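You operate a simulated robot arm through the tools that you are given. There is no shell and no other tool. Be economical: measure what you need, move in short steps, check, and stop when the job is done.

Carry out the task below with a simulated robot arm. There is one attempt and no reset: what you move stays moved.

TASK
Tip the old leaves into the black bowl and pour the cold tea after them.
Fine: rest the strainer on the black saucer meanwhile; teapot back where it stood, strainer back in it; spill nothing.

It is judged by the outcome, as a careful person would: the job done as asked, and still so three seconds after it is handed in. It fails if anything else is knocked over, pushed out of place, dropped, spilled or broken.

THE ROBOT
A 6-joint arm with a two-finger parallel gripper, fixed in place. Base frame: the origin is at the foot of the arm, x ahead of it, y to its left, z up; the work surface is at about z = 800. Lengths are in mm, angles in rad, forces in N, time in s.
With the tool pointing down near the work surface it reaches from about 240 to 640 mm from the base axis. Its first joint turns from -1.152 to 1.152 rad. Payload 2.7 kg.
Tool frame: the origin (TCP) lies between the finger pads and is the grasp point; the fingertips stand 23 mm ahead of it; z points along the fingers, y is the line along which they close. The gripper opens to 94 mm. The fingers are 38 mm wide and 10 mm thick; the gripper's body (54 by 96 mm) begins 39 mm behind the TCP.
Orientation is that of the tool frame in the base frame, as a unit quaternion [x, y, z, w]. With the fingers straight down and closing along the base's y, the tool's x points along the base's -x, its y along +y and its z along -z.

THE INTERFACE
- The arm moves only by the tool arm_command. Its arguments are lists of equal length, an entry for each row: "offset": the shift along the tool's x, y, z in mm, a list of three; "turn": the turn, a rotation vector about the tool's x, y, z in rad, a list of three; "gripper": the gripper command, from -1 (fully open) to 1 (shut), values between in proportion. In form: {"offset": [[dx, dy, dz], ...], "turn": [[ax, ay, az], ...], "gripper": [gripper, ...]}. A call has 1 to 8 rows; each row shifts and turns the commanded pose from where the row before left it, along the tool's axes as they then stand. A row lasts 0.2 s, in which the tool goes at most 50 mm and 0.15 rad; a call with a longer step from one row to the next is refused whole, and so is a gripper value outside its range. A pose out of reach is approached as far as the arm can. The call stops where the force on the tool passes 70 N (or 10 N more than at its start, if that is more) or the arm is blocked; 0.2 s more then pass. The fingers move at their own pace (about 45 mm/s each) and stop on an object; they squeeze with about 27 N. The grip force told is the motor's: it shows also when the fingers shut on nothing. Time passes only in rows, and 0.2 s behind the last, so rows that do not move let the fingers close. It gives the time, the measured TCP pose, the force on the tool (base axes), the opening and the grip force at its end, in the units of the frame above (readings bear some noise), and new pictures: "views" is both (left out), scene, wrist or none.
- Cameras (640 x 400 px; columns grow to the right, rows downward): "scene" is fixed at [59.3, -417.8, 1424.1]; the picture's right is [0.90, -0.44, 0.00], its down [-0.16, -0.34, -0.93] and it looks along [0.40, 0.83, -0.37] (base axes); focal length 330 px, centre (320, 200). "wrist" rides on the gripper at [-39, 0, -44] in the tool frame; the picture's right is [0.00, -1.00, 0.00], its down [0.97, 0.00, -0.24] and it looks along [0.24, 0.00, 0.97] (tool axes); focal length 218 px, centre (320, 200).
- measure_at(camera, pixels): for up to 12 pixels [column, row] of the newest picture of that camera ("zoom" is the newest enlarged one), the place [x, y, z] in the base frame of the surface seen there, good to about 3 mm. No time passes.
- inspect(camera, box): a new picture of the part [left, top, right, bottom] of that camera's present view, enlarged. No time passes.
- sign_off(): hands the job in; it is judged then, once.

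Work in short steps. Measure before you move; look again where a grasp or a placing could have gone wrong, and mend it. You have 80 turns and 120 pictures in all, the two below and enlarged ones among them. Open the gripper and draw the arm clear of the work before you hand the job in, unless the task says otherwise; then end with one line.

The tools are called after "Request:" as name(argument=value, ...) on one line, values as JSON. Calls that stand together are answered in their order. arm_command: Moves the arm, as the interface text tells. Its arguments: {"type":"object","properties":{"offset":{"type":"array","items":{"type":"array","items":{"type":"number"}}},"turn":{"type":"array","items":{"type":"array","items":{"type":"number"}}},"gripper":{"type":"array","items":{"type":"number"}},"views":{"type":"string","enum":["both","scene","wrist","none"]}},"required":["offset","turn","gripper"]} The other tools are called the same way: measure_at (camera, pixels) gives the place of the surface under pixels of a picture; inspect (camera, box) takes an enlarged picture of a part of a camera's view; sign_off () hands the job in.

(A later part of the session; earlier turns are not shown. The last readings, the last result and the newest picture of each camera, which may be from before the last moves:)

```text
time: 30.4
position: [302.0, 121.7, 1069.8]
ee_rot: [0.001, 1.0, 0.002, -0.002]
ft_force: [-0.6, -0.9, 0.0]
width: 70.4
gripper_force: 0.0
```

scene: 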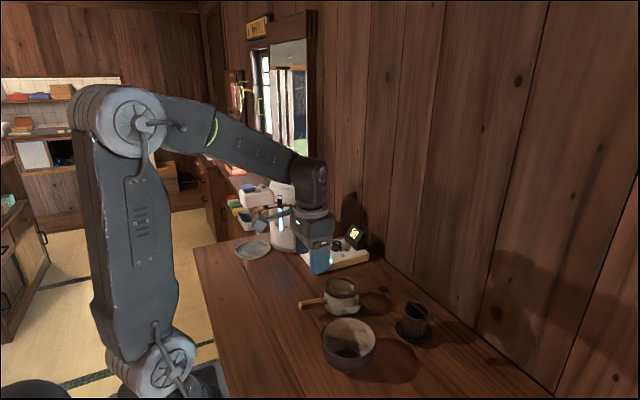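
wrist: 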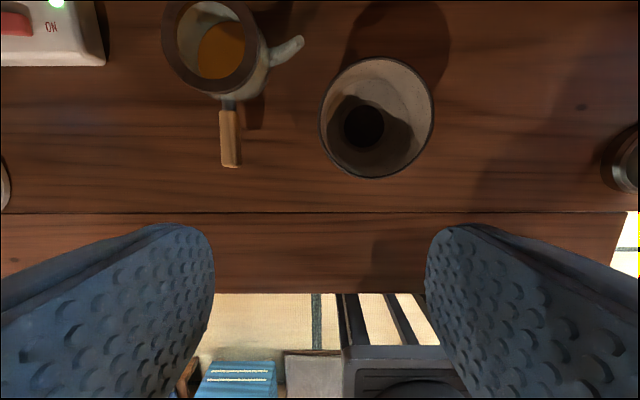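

Tea is visible in the pot at (220,48). I'll measure the tea level and handle, then dry-run the tilt.

Request:
measure_at(camera="wrist", pixels=[[222, 50], [222, 72], [229, 115], [230, 140], [232, 163], [220, 140], [240, 140], [302, 40], [365, 125], [230, 102], [220, 90], [385, 178]])

Request:
arm_command(offset=[[14, -15, 30], [14, -15, 30], [0, 0, 0], [0, 0, 0], [0, 0, 0], [0, 0, 0], [0, 0, 0], [0, 0, 0]], turn=[[0, 0, 0], [0, 0, 0], [-0.145, 0, 0], [-0.145, 0, 0], [-0.145, 0, 0], [-0.145, 0, 0], [-0.145, 0, 0], [-0.145, 0, 0]], gripper=[-0.5, -0.5, -0.5, -0.5, -0.5, -0.5, -0.5, -0.5], views="scene")

```text
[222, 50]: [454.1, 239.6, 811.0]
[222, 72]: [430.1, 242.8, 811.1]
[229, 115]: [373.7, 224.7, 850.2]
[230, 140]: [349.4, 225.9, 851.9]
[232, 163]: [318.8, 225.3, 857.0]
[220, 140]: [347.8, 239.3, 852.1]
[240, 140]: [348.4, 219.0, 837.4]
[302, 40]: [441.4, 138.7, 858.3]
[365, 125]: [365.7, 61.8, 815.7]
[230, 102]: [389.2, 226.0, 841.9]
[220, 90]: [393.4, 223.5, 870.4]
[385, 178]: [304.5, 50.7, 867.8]
```

```text
time: 32.2
position: [273.2, 92.3, 1010.6]
ee_rot: [0.001, 0.906, 0.424, 0.0]
ft_force: [0.4, -0.3, -0.3]
width: 70.5
gripper_force: 0.1
```

scene: 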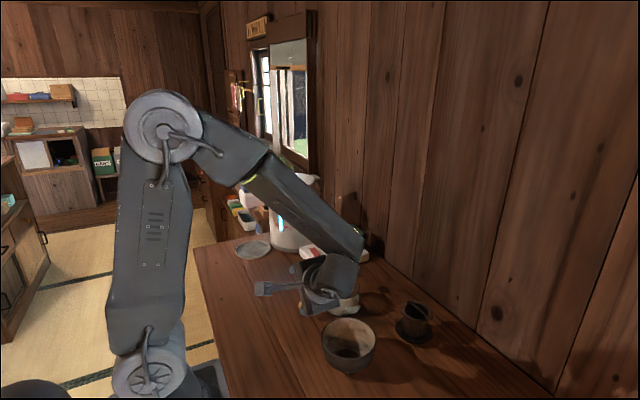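

Tea is shallow (surface z≈811). Tilt is 50° so far without trouble, so I'll continue.

Request:
arm_command(offset=[[0, 0, 0], [0, 0, 0], [0, 0, 0], [0, 0, 0], [0, 0, 0], [0, 0, 0], [0, 0, 0]], turn=[[-0.145, 0, 0], [-0.145, 0, 0], [-0.145, 0, 0], [-0.145, 0, 0], [-0.145, 0, 0], [-0.145, 0, 0], [-0.145, 0, 0]], gripper=[-0.5, -0.5, -0.5, -0.5, -0.5, -0.5, -0.5], views="scene")

```text
time: 33.8
position: [273.3, 91.3, 1008.9]
ee_rot: [0.001, 0.586, 0.811, 0.0]
ft_force: [0.0, 0.2, 0.0]
width: 70.5
gripper_force: 0.0
```

scene: 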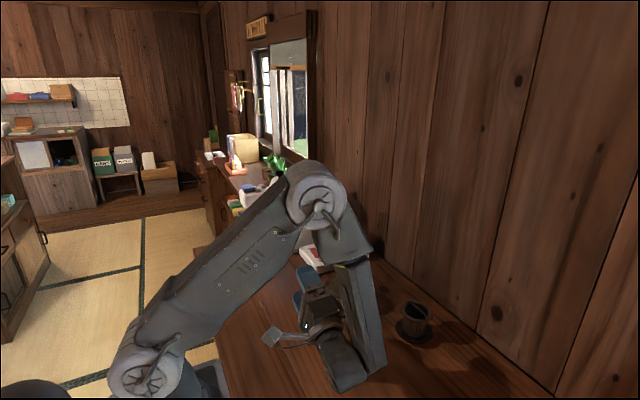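

108° is reached. I'll check that it also holds 40 mm lower.

Request:
arm_command(offset=[[0, -19, -6.2], [0, -19, -6.2], [0, 0, 0]], turn=[[0, 0, 0], [0, 0, 0], [0, 0, 0]], gripper=[-0.5, -0.5, -0.5], views="none")

Request:
inspect(camera="scene", box=[250, 220, 450, 400])

```text
time: 34.6
position: [272.8, 92.5, 969.2]
ee_rot: [0.002, 0.587, 0.81, 0.0]
ft_force: [-0.1, 0.0, 0.4]
width: 70.5
gripper_force: 0.0
```

```text
2.22 times, centred on (350, 310) of scene
```

zoom: 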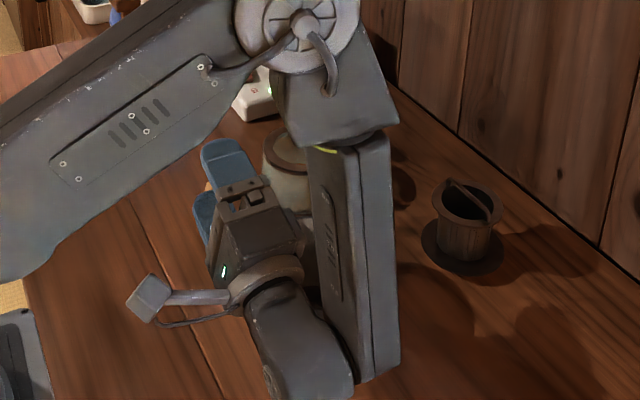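

Reachable. I'll check that the forearm and wrist leave room for the pot (x 320–410, y 70–140, z 925–1020).

Request:
measure_at(camera="zoom", pixels=[[330, 160], [320, 200], [340, 250], [370, 150], [390, 140], [380, 250], [360, 375], [300, 140], [310, 250], [300, 320], [285, 180]])

```text
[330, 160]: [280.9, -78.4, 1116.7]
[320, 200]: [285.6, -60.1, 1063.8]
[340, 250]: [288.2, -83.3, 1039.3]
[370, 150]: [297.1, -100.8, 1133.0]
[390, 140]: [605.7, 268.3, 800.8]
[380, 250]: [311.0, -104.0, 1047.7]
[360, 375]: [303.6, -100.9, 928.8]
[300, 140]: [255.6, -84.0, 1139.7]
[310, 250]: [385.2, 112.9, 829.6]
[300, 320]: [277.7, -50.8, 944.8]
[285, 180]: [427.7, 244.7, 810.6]
```

Plenty of room. I'll raise and untilt.

Request:
arm_command(offset=[[0, 38, 12.4], [0, 0, 0], [0, 0, 0], [0, 0, 0], [0, 0, 0], [0, 0, 0], [0, 0, 0], [0, 0, 0]], turn=[[0, 0, 0], [0.145, 0, 0], [0.145, 0, 0], [0.145, 0, 0], [0.145, 0, 0], [0.145, 0, 0], [0.145, 0, 0], [0.145, 0, 0]], gripper=[-0.5, -0.5, -0.5, -0.5, -0.5, -0.5, -0.5, -0.5], views="none")

Request:
arm_command(offset=[[0, 0, 0], [0, 0, 0], [0, 0, 0], [0, 0, 0], [0, 0, 0], [0, 0, 0], [-40, 20, 0], [-40, 20, 0]], turn=[[0.145, 0, 0], [0.145, 0, 0], [0.145, 0, 0], [0.145, 0, 0], [0.145, 0, 0], [0.149, 0, 0], [0, 0, 0], [0, 0, 0]], gripper=[-0.5, -0.5, -0.5, -0.5, -0.5, -0.5, -0.5, -0.5], views="none")

Request:
arm_command(offset=[[0, 32, 25], [0, 32, 25], [0, 32, 25], [0, 0, 0]], turn=[[0, 0, 0], [0, 0, 0], [0, 0, 0], [0, 0, 0]], gripper=[-0.6, -0.6, -0.6, -0.6])

Request:
inspect(camera="scene", box=[280, 210, 400, 330])

```text
time: 36.4
position: [272.7, 92.7, 1010.3]
ee_rot: [0.001, 0.906, 0.422, -0.001]
ft_force: [-0.1, 0.0, -0.1]
width: 70.4
gripper_force: 0.1
```

```text
time: 38.2
position: [352.8, 131.7, 1010.5]
ee_rot: [0.0, 1.0, -0.001, -0.001]
ft_force: [-0.4, 0.1, -0.4]
width: 70.6
gripper_force: 0.0
```

```text
time: 39.2
position: [351.6, 228.9, 933.3]
ee_rot: [0.0, 1.0, 0.0, -0.001]
ft_force: [0.2, -0.2, 0.3]
width: 75.3
gripper_force: 0.1
```

scene: 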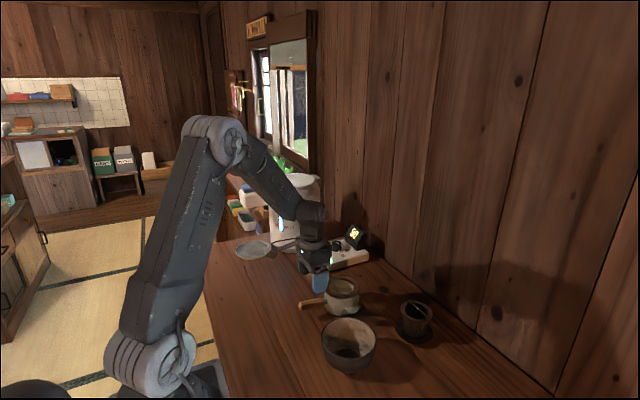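
wrist: 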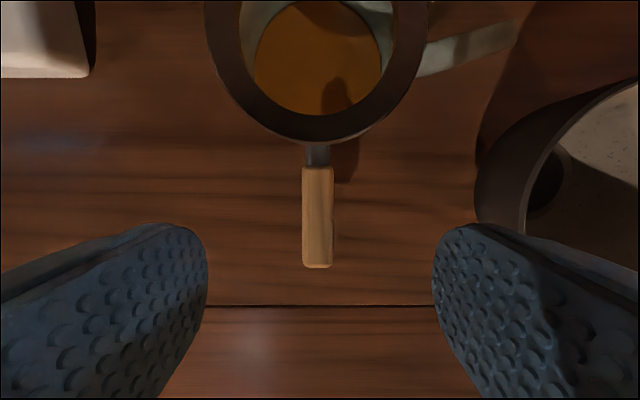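

```text
3.33 times, centred on (340, 270) of scene
```

zoom: 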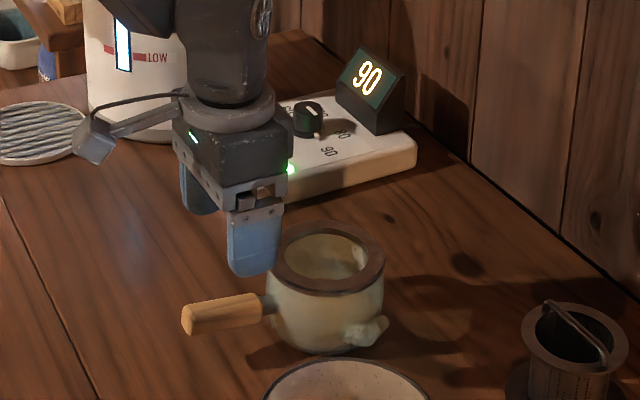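

The handle is centred at column 318 (y≈230). I'll descend with open fingers to its axis (z≈843) at x≈355.

Request:
arm_command(offset=[[-3, 1, 25], [0, 0, 25], [0, 0, 20], [0, 0, 10], [0, 0, 8], [0, 0, 0]], turn=[[0, 0, 0], [0, 0, 0], [0, 0, 0], [0, 0, 0], [0, 0, 0], [0, 0, 0]], gripper=[-0.5, -0.5, -0.5, -0.5, -0.5, -0.5])

Request:
inspect(camera="scene", box=[280, 230, 380, 330])

```text
time: 40.6
position: [355.4, 228.3, 845.9]
ee_rot: [0.002, 1.0, 0.0, -0.002]
ft_force: [0.1, -0.7, 0.8]
width: 70.4
gripper_force: 0.1
```

scene: 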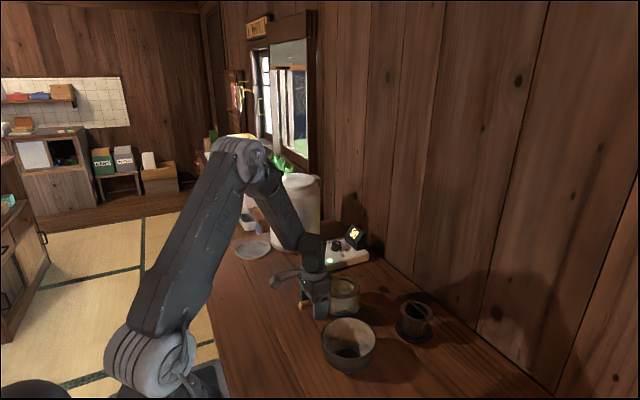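
wrist: 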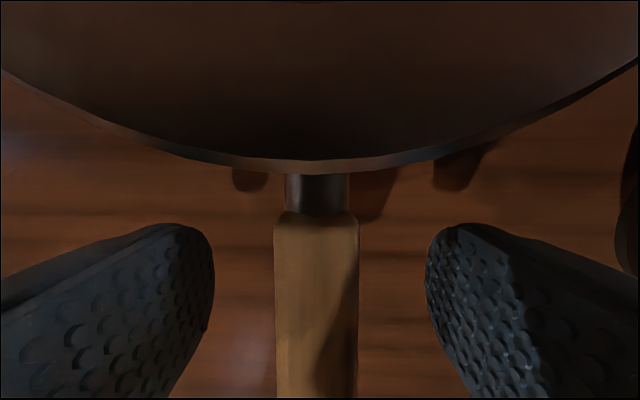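

```text
4.00 times, centred on (330, 280) of scene
```

zoom: 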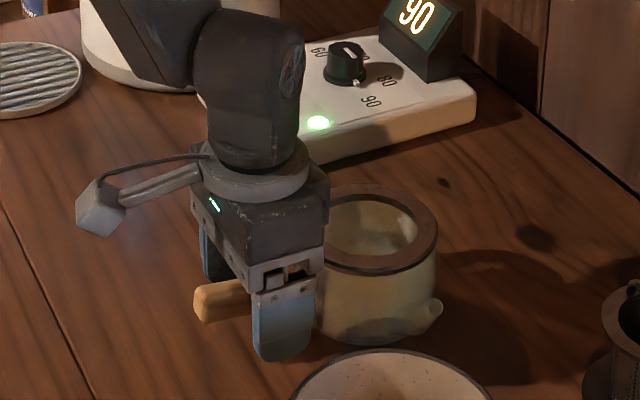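

No conflict with the rim. I'll nudge +1 mm in y and 2 mm down, then close on the handle.

Request:
arm_command(offset=[[0, 1, 2], [0, 0, 0], [0, 0, 0], [0, 0, 0], [0, 0, 0], [0, 0, 0]], turn=[[0, 0, 0], [0, 0, 0], [0, 0, 0], [0, 0, 0], [0, 0, 0], [0, 0, 0]], gripper=[-0.5, 1, 1, 1, 1, 1])

```text
time: 42.0
position: [356.6, 229.0, 844.7]
ee_rot: [0.001, 1.0, 0.0, -0.001]
ft_force: [-0.4, 0.4, 0.0]
width: 19.8
gripper_force: 27.1
```

scene: 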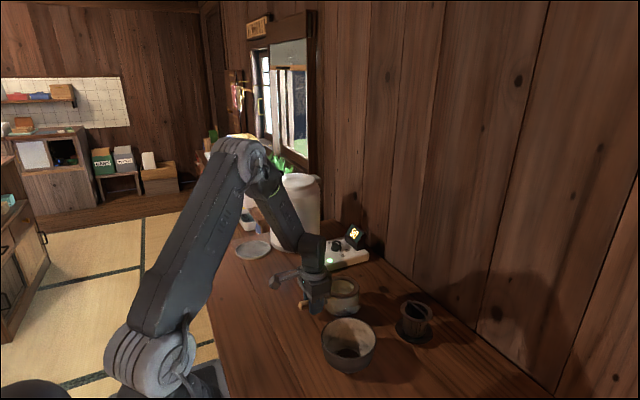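
wrist: 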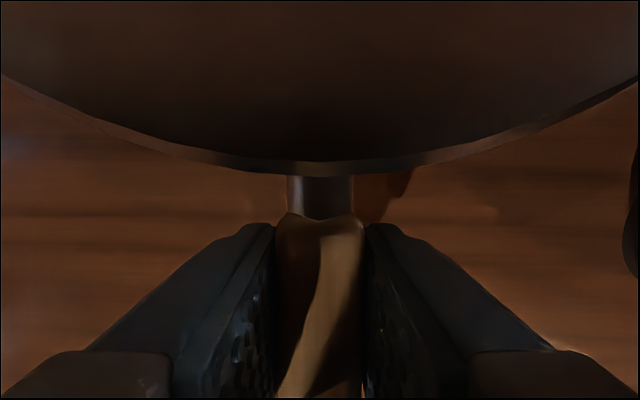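

The handle is held (19.8 mm) with grip pose about (356, 229, 844). I'll lift 15 mm slowly and check for droop.

Request:
arm_command(offset=[[0, 0, -3], [0, 0, -6], [0, 0, -6], [0, 0, 0], [0, 0, 0]], turn=[[0, 0, 0], [0, 0, 0], [0, 0, 0], [0, 0, 0], [0, 0, 0]], gripper=[1, 1, 1, 1, 1])

Request:
inspect(camera="scene", box=[280, 230, 380, 330])

```text
time: 43.2
position: [355.9, 230.1, 858.8]
ee_rot: [0.001, 1.0, 0.0, -0.002]
ft_force: [0.1, 0.1, -4.3]
width: 19.8
gripper_force: 26.8
```

scene: 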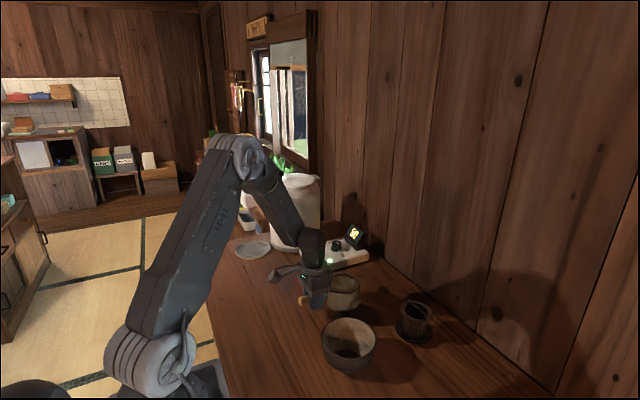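
wrist: 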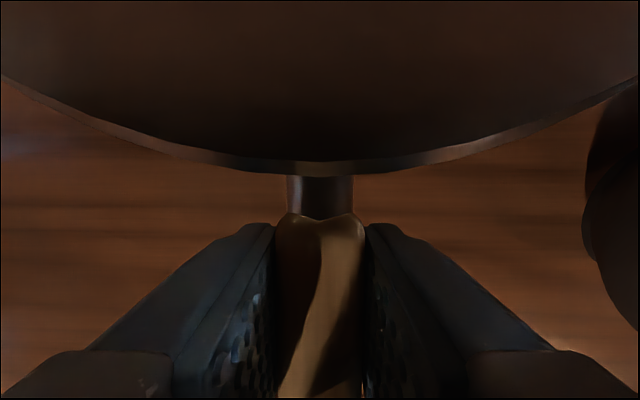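

```text
4.00 times, centred on (330, 280) of scene
```

zoom: 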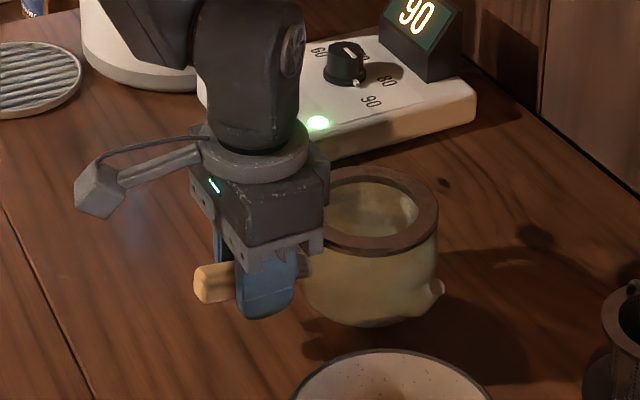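

No droop, and the load is 4.3 N. I'll raise to z≈940, then ease over towards the bowl (the spout tip sits at TCP +85 x, −90 y, +14 z).

Request:
arm_command(offset=[[0, 0, -6], [0, 0, -14], [0, 0, -20], [0, 0, -20], [0, 0, -14], [0, 0, -7], [0, 0, 0]], turn=[[0, 0, 0], [0, 0, 0], [0, 0, 0], [0, 0, 0], [0, 0, 0], [0, 0, 0], [0, 0, 0]], gripper=[1, 1, 1, 1, 1, 1, 1], views="none")

Request:
arm_command(offset=[[5, -5, 0], [10, -9, 0], [14, -14, 0], [16, -15, 0], [14, -14, 0], [11, -10, 0], [5, -5, 0], [0, 0, 0]], turn=[[0, 0, 0], [0, 0, 0], [0, 0, 0], [0, 0, 0], [0, 0, 0], [0, 0, 0], [0, 0, 0], [0, 0, 0]], gripper=[1, 1, 1, 1, 1, 1, 1, 1])

Request:
inspect(camera="scene", box=[270, 220, 410, 380])

```text
time: 44.8
position: [356.3, 229.6, 940.0]
ee_rot: [0.001, 1.0, 0.0, -0.001]
ft_force: [0.0, 0.7, -4.7]
width: 19.9
gripper_force: 26.6
```

```text
time: 46.6
position: [279.7, 157.0, 940.6]
ee_rot: [0.001, 1.0, -0.001, -0.001]
ft_force: [-0.8, -0.7, -4.4]
width: 19.7
gripper_force: 27.0
```

scene: 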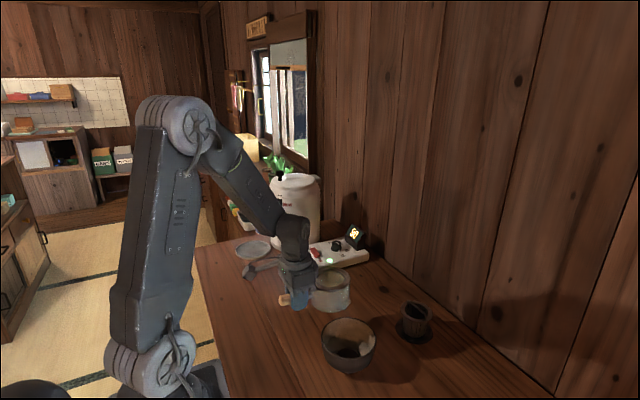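
wrist: 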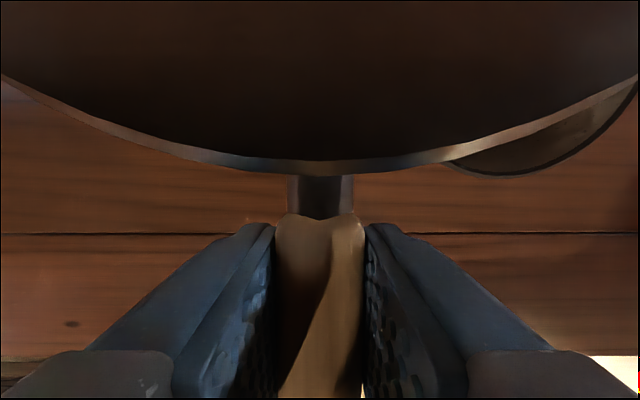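

```text
2.50 times, centred on (340, 300) of scene
```

zoom: 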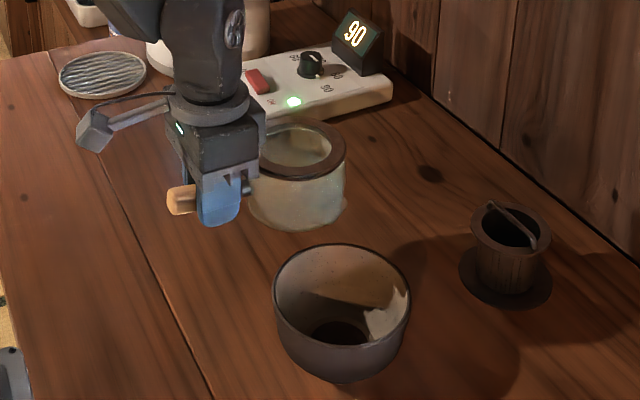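

Positioned. I'll tilt the first 30° in place, which puts the spout tip at about (365, 72, 907).

Request:
arm_command(offset=[[0, 0, 0], [0, 0, 0], [0, 0, 0], [0, 0, 0], [0, 0, 0], [0, 0, 0], [0, 0, 0]], turn=[[-0.06, 0, 0], [-0.1, 0, 0], [-0.1, 0, 0], [-0.1, 0, 0], [-0.1, 0, 0], [-0.06, 0, 0], [0, 0, 0]], gripper=[1, 1, 1, 1, 1, 1, 1])

Request:
inspect(camera="scene", box=[270, 220, 410, 380])

```text
time: 48.2
position: [281.2, 157.5, 940.7]
ee_rot: [0.002, 0.966, 0.257, -0.001]
ft_force: [0.1, -0.7, -4.1]
width: 19.8
gripper_force: 27.4
```

scene: 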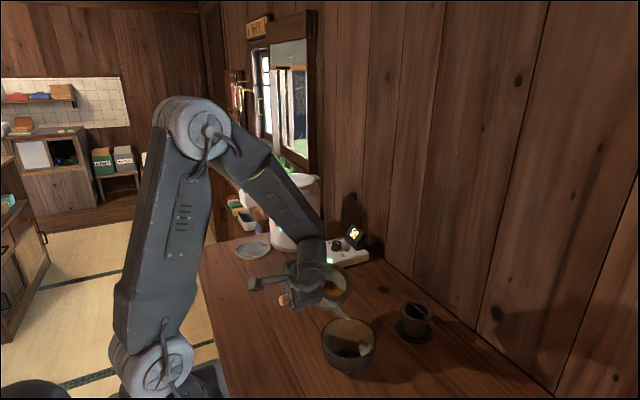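
wrist: 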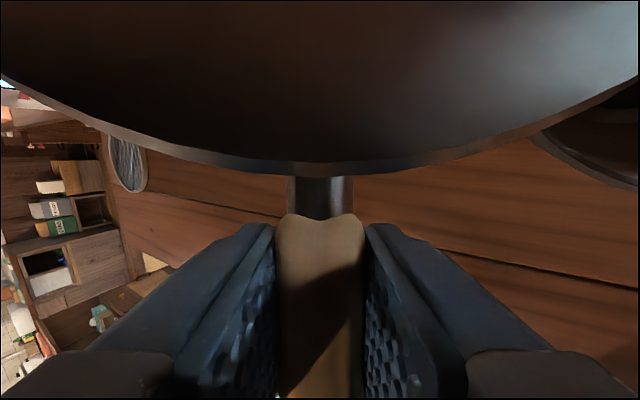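

```text
2.50 times, centred on (340, 300) of scene
```

zoom: 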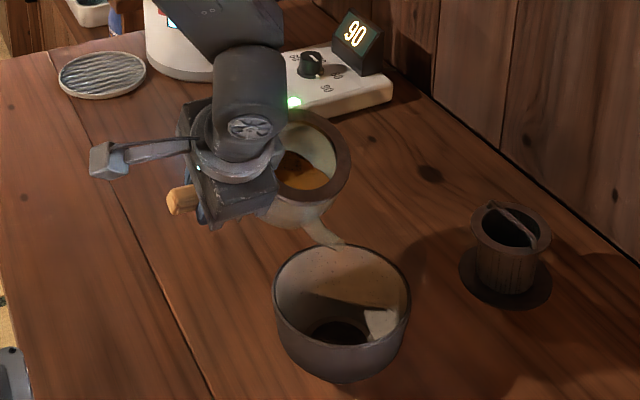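

The spout reaches over the bowl at zoom (335,240). I'll measure it.

Request:
measure_at(camera="zoom", pixels=[[338, 242], [330, 236], [318, 228], [305, 172], [340, 335], [342, 246]])

```text
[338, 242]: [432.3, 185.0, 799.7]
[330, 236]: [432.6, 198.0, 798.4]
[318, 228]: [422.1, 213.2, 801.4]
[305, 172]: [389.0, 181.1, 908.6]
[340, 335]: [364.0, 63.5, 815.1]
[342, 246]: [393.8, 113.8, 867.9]
```

Request:
inspect(camera="scene", box=[315, 270, 385, 350])

```text
5.00 times, centred on (350, 310) of scene
```

zoom: 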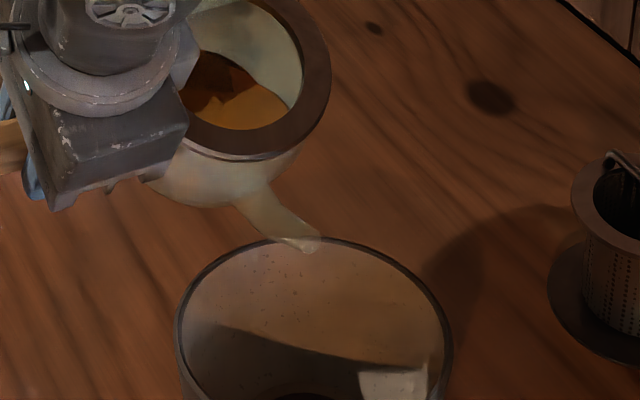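

The spout tip at zoom (310,245) agrees with the prediction, inside the bowl's rim area. I'll tilt on to 45° keeping the tip in place, then wait.

Request:
arm_command(offset=[[0, -2, -3.6], [0, -2, -3.5], [0, -1.8, -3.5], [0, 0, 0], [0, 0, 0], [0, 0, 0], [0, 0, 0]], turn=[[-0.088, 0, 0], [-0.088, 0, 0], [-0.088, 0, 0], [0, 0, 0], [0, 0, 0], [0, 0, 0], [0, 0, 0]], gripper=[1, 1, 1, 1, 1, 1, 1], views="none")

Request:
inspect(camera="scene", box=[305, 260, 395, 380])

```text
time: 49.8
position: [281.0, 148.0, 945.2]
ee_rot: [0.002, 0.925, 0.381, -0.001]
ft_force: [0.1, -0.3, -3.6]
width: 19.9
gripper_force: 27.4
```

```text
3.33 times, centred on (350, 320) of scene
```

zoom: 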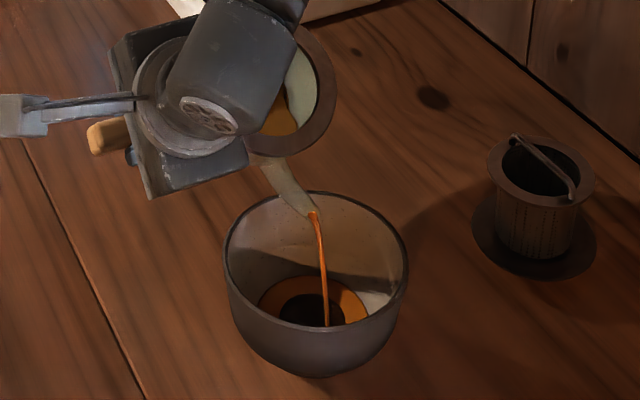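

The tea is streaming cleanly into the bowl. I'll wait, then tilt gradually to 60°.

Request:
arm_command(offset=[[0, 0, 0], [0, 0, 0], [0, 0, 0], [0, 1.3, -8.5], [0, 1.3, -8.5], [0, 1.2, -8.5], [0, 0, 0], [0, 0, 0]], turn=[[0, 0, 0], [0, 0, 0], [0, 0, 0], [-0.088, 0, 0], [-0.088, 0, 0], [-0.088, 0, 0], [0, 0, 0], [0, 0, 0]], gripper=[1, 1, 1, 1, 1, 1, 1, 1], views="none")

Request:
inspect(camera="scene", box=[305, 260, 395, 380])

```text
time: 51.6
position: [280.6, 131.0, 965.6]
ee_rot: [0.001, 0.866, 0.501, -0.001]
ft_force: [-0.1, -0.5, -4.0]
width: 20.0
gripper_force: 27.4
```

```text
3.33 times, centred on (350, 320) of scene
```

zoom: 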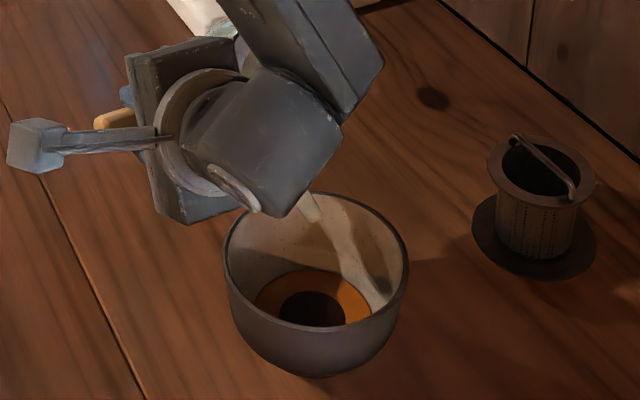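

The stream has stopped at 60°. I'll keep tilting to 90° to drain what's left.

Request:
arm_command(offset=[[0, 1.1, -7.7], [0, 1.1, -7.7], [0, 1.1, -7.7], [0, 0, 0], [0, 0, 0], [0, 0, 0]], turn=[[-0.088, 0, 0], [-0.088, 0, 0], [-0.088, 0, 0], [0, 0, 0], [0, 0, 0], [0, 0, 0]], gripper=[1, 1, 1, 1, 1, 1], views="none")

Request:
inspect(camera="scene", box=[305, 260, 395, 380])

Request:
arm_command(offset=[[0, 1.3, -7.9], [0, 1.3, -7.9], [0, 1.3, -7.9], [0, 0, 0], [0, 0, 0], [0, 0, 0], [0, 0, 0]], turn=[[-0.088, 0, 0], [-0.088, 0, 0], [-0.088, 0, 0], [0, 0, 0], [0, 0, 0], [0, 0, 0], [0, 0, 0]], gripper=[1, 1, 1, 1, 1, 1, 1])

Request:
inspect(camera="scene", box=[305, 240, 425, 380])

```text
time: 53.0
position: [281.3, 108.9, 977.7]
ee_rot: [0.001, 0.792, 0.611, 0.0]
ft_force: [0.1, -0.8, -3.7]
width: 19.5
gripper_force: 27.6
```

```text
3.33 times, centred on (350, 320) of scene
```

zoom: 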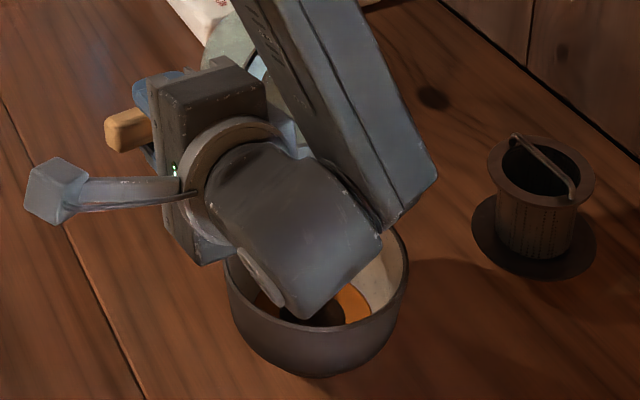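

```text
time: 54.6
position: [280.5, 87.7, 986.9]
ee_rot: [0.001, 0.705, 0.709, -0.001]
ft_force: [-0.3, -0.4, -3.0]
width: 19.6
gripper_force: 27.1
```

scene: 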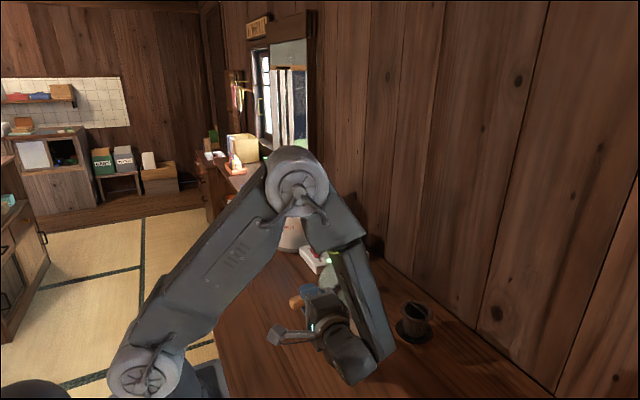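
wrist: 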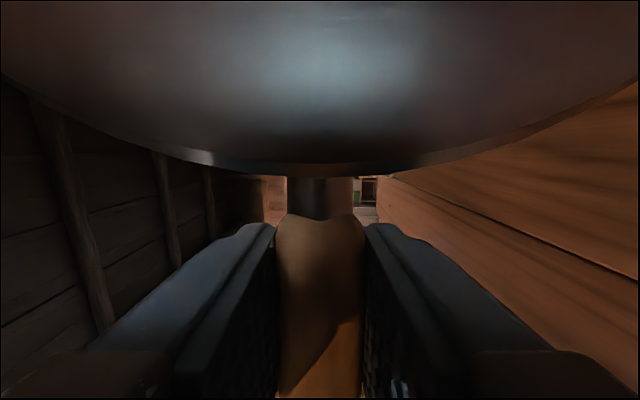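

```text
2.86 times, centred on (365, 310) of scene
```

zoom: 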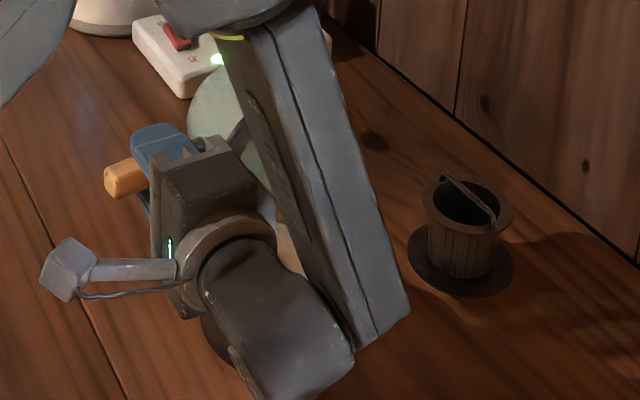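

Tilting further to 105° to drain the pot fully, then waiting.

Request:
arm_command(offset=[[0, 0.8, -6.7], [0, 0.8, -6.7], [0, 0.8, -6.7], [0, 0, 0], [0, 0, 0], [0, 0, 0], [0, 0, 0], [0, 0, 0]], turn=[[-0.088, 0, 0], [-0.088, 0, 0], [-0.088, 0, 0], [0, 0, 0], [0, 0, 0], [0, 0, 0], [0, 0, 0], [0, 0, 0]], gripper=[1, 1, 1, 1, 1, 1, 1, 1], views="none")

Request:
arm_command(offset=[[0, 0, 0], [0, 0, 0], [0, 0, 0], [0, 0, 0], [0, 0, 0], [0, -0.8, 6.7], [0, -0.8, 6.7], [0, -0.8, 6.7]], turn=[[0, 0, 0], [0, 0, 0], [0, 0, 0], [0, 0, 0], [0, 0, 0], [0.088, 0, 0], [0.088, 0, 0], [0.088, 0, 0]], gripper=[1, 1, 1, 1, 1, 1, 1, 1], views="none")

Request:
arm_command(offset=[[0, -1.3, 7.9], [0, -1.3, 7.9], [0, -1.3, 7.9], [0, -1.1, 7.7], [0, -1.1, 7.7], [0, -1.1, 7.7], [0, 0, 0]], turn=[[0.088, 0, 0], [0.088, 0, 0], [0.088, 0, 0], [0.088, 0, 0], [0.088, 0, 0], [0.088, 0, 0], [0, 0, 0]], gripper=[1, 1, 1, 1, 1, 1, 1], views="none")

Request:
inspect(camera="scene", box=[305, 240, 425, 380])

```text
time: 56.4
position: [280.2, 66.6, 987.3]
ee_rot: [0.001, 0.605, 0.796, 0.0]
ft_force: [-0.6, 0.8, -4.2]
width: 19.8
gripper_force: 26.9
```

```text
time: 58.2
position: [280.9, 88.4, 987.9]
ee_rot: [0.001, 0.705, 0.709, -0.001]
ft_force: [0.1, 0.2, -3.7]
width: 19.8
gripper_force: 27.2
```

```text
time: 59.8
position: [280.9, 132.5, 969.7]
ee_rot: [0.001, 0.866, 0.5, 0.0]
ft_force: [-0.3, 0.6, -2.7]
width: 19.8
gripper_force: 27.2
```

```text
2.86 times, centred on (365, 310) of scene
```

zoom: 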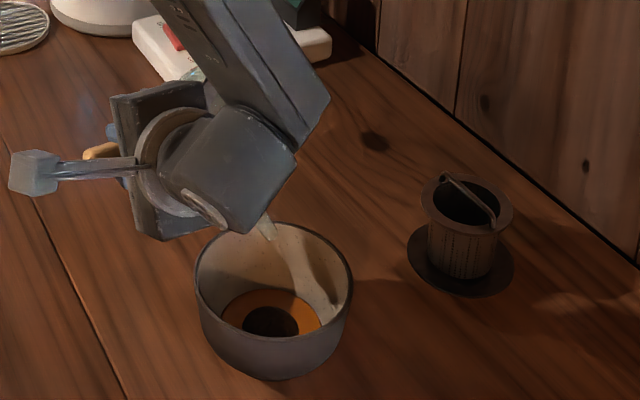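

No drips. I'll untilt back to level, reversing the path.

Request:
arm_command(offset=[[0, -1.3, 8.5], [0, -1.3, 8.5], [0, -1.3, 8.5], [0, 2, 3.6], [0, 2, 3.5], [0, 1.8, 3.5], [0, 0, 0]], turn=[[0.088, 0, 0], [0.088, 0, 0], [0.088, 0, 0], [0.088, 0, 0], [0.088, 0, 0], [0.088, 0, 0], [0, 0, 0]], gripper=[1, 1, 1, 1, 1, 1, 1], views="none")

Request:
arm_command(offset=[[0, 0, 0], [0, 0, 0], [0, 0, 0], [0, 0, 0], [0, 0, 0], [0, 0, 0], [0, 0, 0]], turn=[[0.06, 0, 0], [0.1, 0, 0], [0.1, 0, 0], [0.1, 0, 0], [0.1, 0, 0], [0.06, 0, 0], [0, 0, 0]], gripper=[1, 1, 1, 1, 1, 1, 1])

Request:
inspect(camera="scene", box=[270, 220, 410, 380])

```text
time: 61.4
position: [280.5, 162.5, 949.7]
ee_rot: [0.002, 0.967, 0.257, -0.001]
ft_force: [0.0, 0.2, -4.2]
width: 19.9
gripper_force: 26.9
```

```text
time: 63.0
position: [280.9, 162.1, 948.6]
ee_rot: [0.0, 1.0, 0.0, -0.001]
ft_force: [0.5, -0.2, -4.1]
width: 19.9
gripper_force: 26.6
```

scene: 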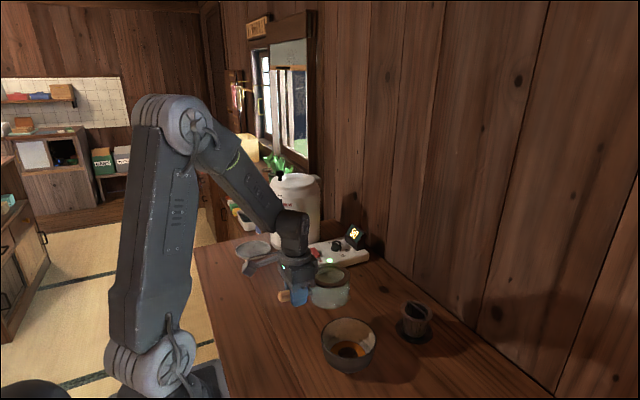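
wrist: 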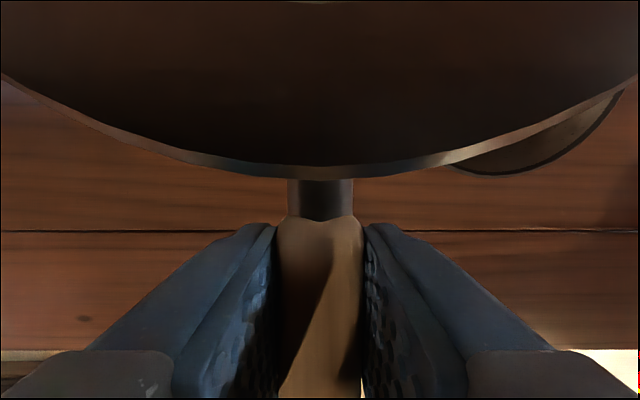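

```text
2.50 times, centred on (340, 300) of scene
```

zoom: 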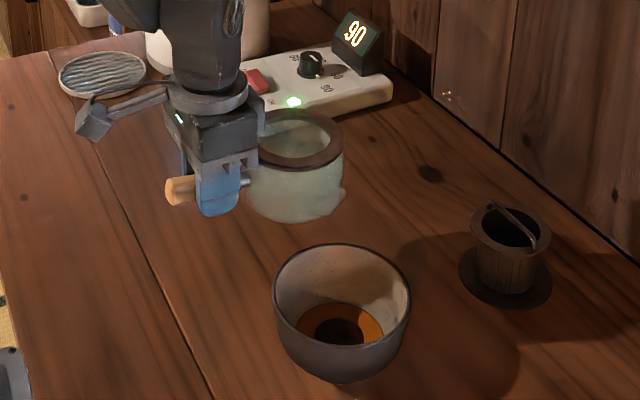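

Pouring is done and the bowl holds the tea. I'll carry the pot back over its spot (TCP target 356.2, 229.3).

Request:
arm_command(offset=[[-5, 5, 0], [-10, 9, 0], [-15, 13, 0], [-16, 14, 0], [-14, 13, 0], [-10, 9, 0], [-5.3, 4.3, 0], [0, 0, 0]], turn=[[0, 0, 0], [0, 0, 0], [0, 0, 0], [0, 0, 0], [0, 0, 0], [0, 0, 0], [0, 0, 0], [0, 0, 0]], gripper=[1, 1, 1, 1, 1, 1, 1, 1], views="none")

Request:
arm_command(offset=[[0, 0, 15], [0, 0, 25], [0, 0, 25], [0, 0, 20], [0, 0, 7], [0, 0, 0], [0, 0, 0]], turn=[[0, 0, 0], [0, 0, 0], [0, 0, 0], [0, 0, 0], [0, 0, 0], [0, 0, 0], [0, 0, 0]], gripper=[1, 1, 1, 1, 1, 1, 1])

Request:
inspect(camera="scene", box=[280, 230, 380, 330])

```text
time: 64.8
position: [356.8, 228.9, 948.1]
ee_rot: [0.0, 1.0, 0.0, -0.002]
ft_force: [0.4, -0.2, -3.5]
width: 19.9
gripper_force: 26.6
```

```text
time: 66.4
position: [356.1, 229.9, 856.6]
ee_rot: [0.0, 1.0, 0.0, -0.001]
ft_force: [-0.6, -0.5, -3.2]
width: 19.8
gripper_force: 26.8
```

scene: 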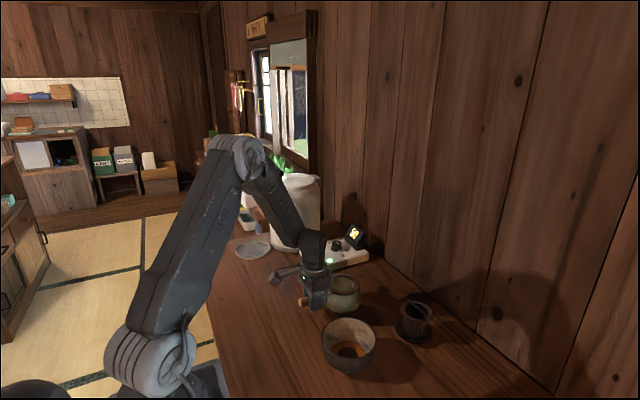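
wrist: 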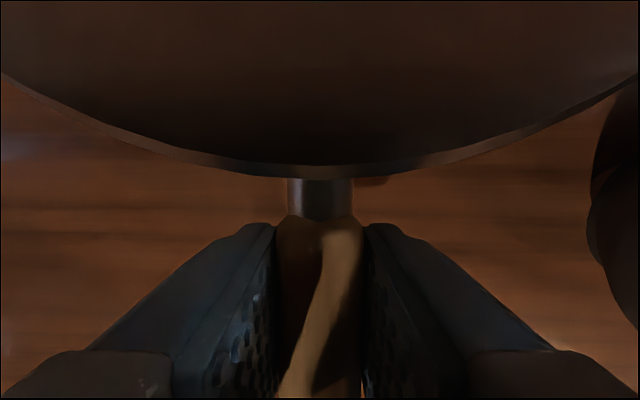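

```text
4.00 times, centred on (330, 280) of scene
```

zoom: 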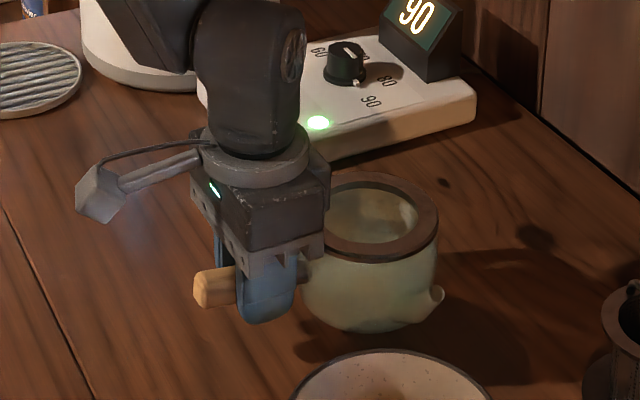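

Close to the spot. I'll lower in small steps and watch the force.

Request:
arm_command(offset=[[0, 0, 4], [0, 0, 3], [0, 0, 0]], turn=[[0, 0, 0], [0, 0, 0], [0, 0, 0]], gripper=[1, 1, 1], views="none")

Request:
arm_command(offset=[[0, 0, 2], [0, 0, 0]], turn=[[0, 0, 0], [0, 0, 0]], gripper=[1, 1], views="none")

Request:
arm_command(offset=[[0, 0, 2], [0, 0, 0]], turn=[[0, 0, 0], [0, 0, 0]], gripper=[1, 1], views="none")

```text
time: 67.2
position: [355.4, 229.1, 848.4]
ee_rot: [0.001, 1.0, -0.001, -0.001]
ft_force: [0.3, 0.1, -3.6]
width: 20.1
gripper_force: 27.2
```

```text
time: 67.8
position: [355.8, 229.1, 846.9]
ee_rot: [0.001, 1.0, 0.0, -0.001]
ft_force: [0.7, 0.2, -3.9]
width: 19.9
gripper_force: 27.1
```

```text
time: 68.4
position: [355.8, 229.1, 846.4]
ee_rot: [0.001, 1.0, 0.0, -0.001]
ft_force: [-1.1, -1.3, 1.2]
width: 19.8
gripper_force: 27.0
```

Contact started. I'll press 1 mm more to seat the base, then look.

Request:
arm_command(offset=[[0, 0, 1], [0, 0, 0]], turn=[[0, 0, 0], [0, 0, 0]], gripper=[1, 1], views="none")

Request:
inspect(camera="scene", box=[300, 260, 380, 330])

```text
time: 69.0
position: [355.3, 229.2, 844.8]
ee_rot: [0.001, 1.0, 0.0, 0.0]
ft_force: [-3.9, -1.7, 5.6]
width: 20.1
gripper_force: 27.1
```

```text
5.71 times, centred on (340, 295) of scene
```

zoom: 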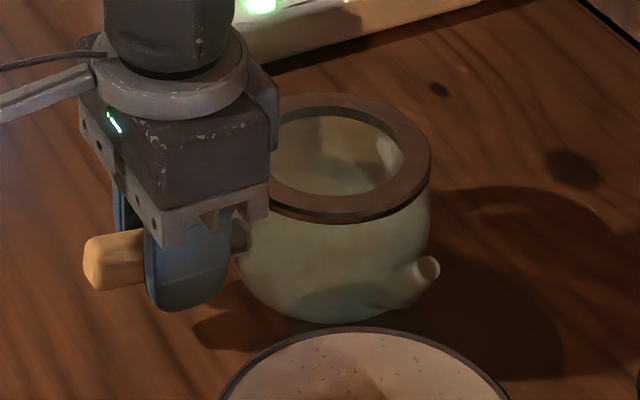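

Seated at the original height. I'll open and withdraw straight up.

Request:
arm_command(offset=[[0, 0, 0], [0, 0, 0], [0, 0, 0], [0, 0, -15], [0, 0, -35], [0, 0, -45], [0, 0, -45], [0, 0, 0]], turn=[[0, 0, 0], [0, 0, 0], [0, 0, 0], [0, 0, 0], [0, 0, 0], [0, 0, 0], [0, 0, 0], [0, 0, 0]], gripper=[0, -0.4, -0.4, -0.4, -0.4, -0.4, -0.4, -0.4])

Request:
inspect(camera="scene", box=[280, 250, 460, 380])

```text
time: 70.8
position: [357.0, 229.7, 985.1]
ee_rot: [0.001, 1.0, 0.0, -0.001]
ft_force: [0.3, -0.4, -0.6]
width: 66.1
gripper_force: 0.1
```

scene: 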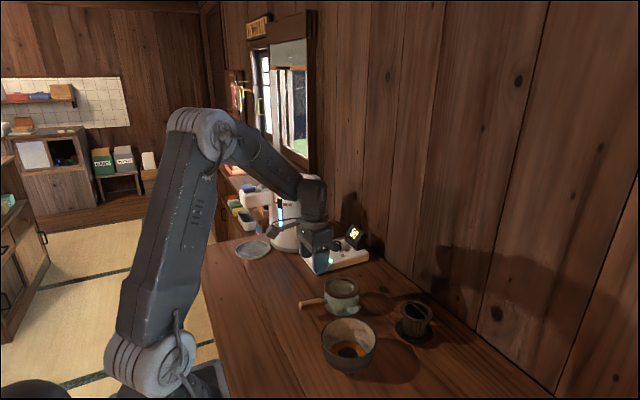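
wrist: 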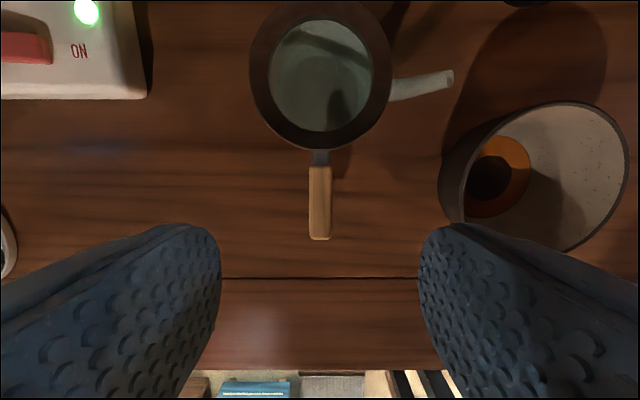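

```text
3.08 times, centred on (370, 315) of scene
```

zoom: 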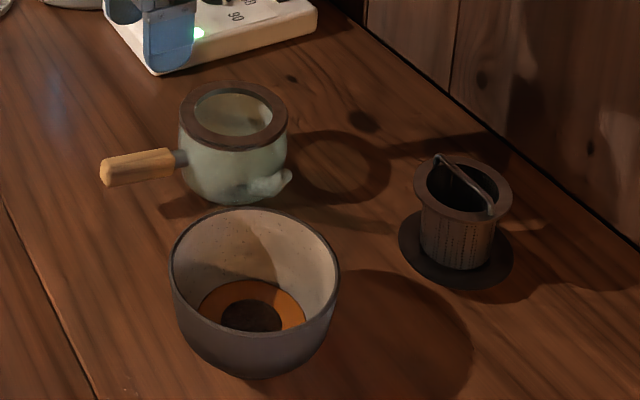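

The pot is empty and back in the same place (same pixels as before). I'll measure the pot rim and the strainer bail for the return trip.

Request:
measure_at(camera="zoom", pixels=[[440, 160], [465, 182], [490, 210], [418, 185], [510, 195], [183, 100], [285, 108], [233, 147], [240, 84], [270, 120], [196, 110], [237, 138]])

Request:
measure_at(camera="wrist", pixels=[[252, 70], [389, 70], [320, 146], [320, 10], [274, 75], [370, 75], [320, 130], [320, 22], [452, 78], [320, 75]])

```text
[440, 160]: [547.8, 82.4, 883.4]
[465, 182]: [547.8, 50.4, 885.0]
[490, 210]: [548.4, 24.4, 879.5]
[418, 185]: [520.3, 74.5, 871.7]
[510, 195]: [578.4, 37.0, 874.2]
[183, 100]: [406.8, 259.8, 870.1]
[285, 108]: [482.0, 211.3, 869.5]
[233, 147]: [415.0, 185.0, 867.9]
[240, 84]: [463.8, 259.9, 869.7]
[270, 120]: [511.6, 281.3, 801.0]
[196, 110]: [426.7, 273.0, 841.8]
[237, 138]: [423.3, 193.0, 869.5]
```

```text
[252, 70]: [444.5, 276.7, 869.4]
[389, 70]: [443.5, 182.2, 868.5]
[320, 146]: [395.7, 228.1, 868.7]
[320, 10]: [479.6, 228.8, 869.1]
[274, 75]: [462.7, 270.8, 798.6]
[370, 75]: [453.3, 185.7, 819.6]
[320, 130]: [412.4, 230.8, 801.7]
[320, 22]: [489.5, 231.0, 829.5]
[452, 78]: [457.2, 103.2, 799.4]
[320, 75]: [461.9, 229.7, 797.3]
```

The pot rim is centred at about (438–440, 229). I'll go back over the strainer and yaw −90°.

Request:
arm_command(offset=[[-22, -20, -15], [-29, -26, -10], [-29, -26, 0], [-29, -26, 0], [-29, -26, 0], [-29, -26, 0], [-27.2, -24, 0], [0, 0, 0]], turn=[[0, 0, 0], [0, 0, 0], [0, 0, 0], [0, 0, 0], [0, 0, 0], [0, 0, 0], [0, 0, 0], [0, 0, 0]], gripper=[-0.4, -0.4, -0.4, -0.4, -0.4, -0.4, -0.4, -0.4], views="none")

Request:
arm_command(offset=[[0, 0, 0], [0, 0, 0], [0, 0, 0], [0, 0, 0], [0, 0, 0], [0, 0, 0], [0, 0, 0], [0, 0, 0]], turn=[[0, 0, -0.1428], [0, 0, -0.1428], [0, 0, -0.1428], [0, 0, -0.1428], [0, 0, -0.1428], [0, 0, -0.1428], [0, 0, -0.1428], [0, 0, -0.1428]], gripper=[-0.4, -0.4, -0.4, -0.4, -0.4, -0.4, -0.4, -0.4], views="none")

Request:
arm_command(offset=[[0, 0, 0], [0, 0, 0], [0, 0, 0], [0, 0, 0]], turn=[[0, 0, -0.1428], [0, 0, -0.1428], [0, 0, -0.1428], [0, 0, 0]], gripper=[-0.4, -0.4, -0.4, -0.4], views="wrist")

```text
time: 72.6
position: [550.9, 54.2, 1008.3]
ee_rot: [0.001, 1.0, 0.0, -0.001]
ft_force: [0.1, 0.4, -0.7]
width: 65.9
gripper_force: 0.1
```

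```text
time: 74.4
position: [550.3, 55.4, 1008.9]
ee_rot: [-0.542, 0.84, 0.001, -0.001]
ft_force: [-0.7, 0.0, -0.4]
width: 65.8
gripper_force: 0.2
```

```text
time: 75.4
position: [550.3, 53.9, 1008.4]
ee_rot: [-0.707, 0.708, 0.001, -0.001]
ft_force: [0.2, -0.3, -0.6]
width: 65.9
gripper_force: 0.0
```

wrist: 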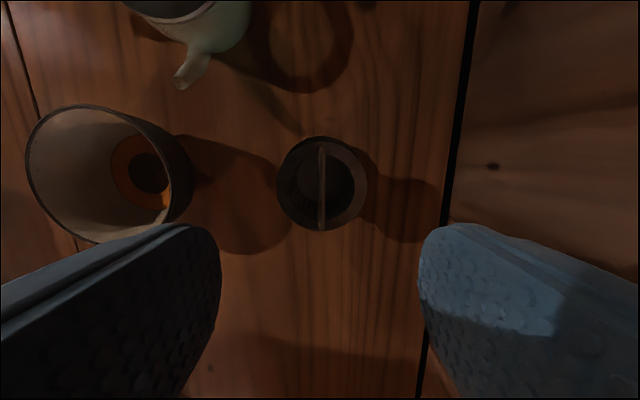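

The bail is at column 322. I'll descend to z≈902 with a small centring correction.

Request:
arm_command(offset=[[-1.5, -0.8, 40], [0, 0, 35], [0, 0, 22], [0, 0, 9], [0, 0, 0]], turn=[[0, 0, 0], [0, 0, 0], [0, 0, 0], [0, 0, 0], [0, 0, 0]], gripper=[-0.4, -0.4, -0.4, -0.4, -0.4], views="wrist")

```text
time: 76.6
position: [550.9, 55.8, 903.8]
ee_rot: [-0.707, 0.708, 0.0, 0.0]
ft_force: [0.2, 0.1, -0.2]
width: 65.8
gripper_force: 0.1
```

wrist: 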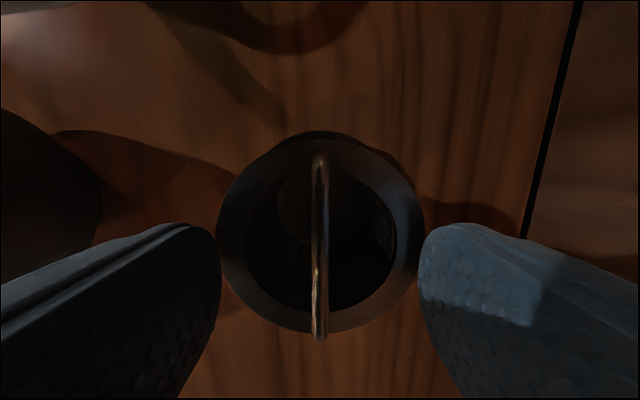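

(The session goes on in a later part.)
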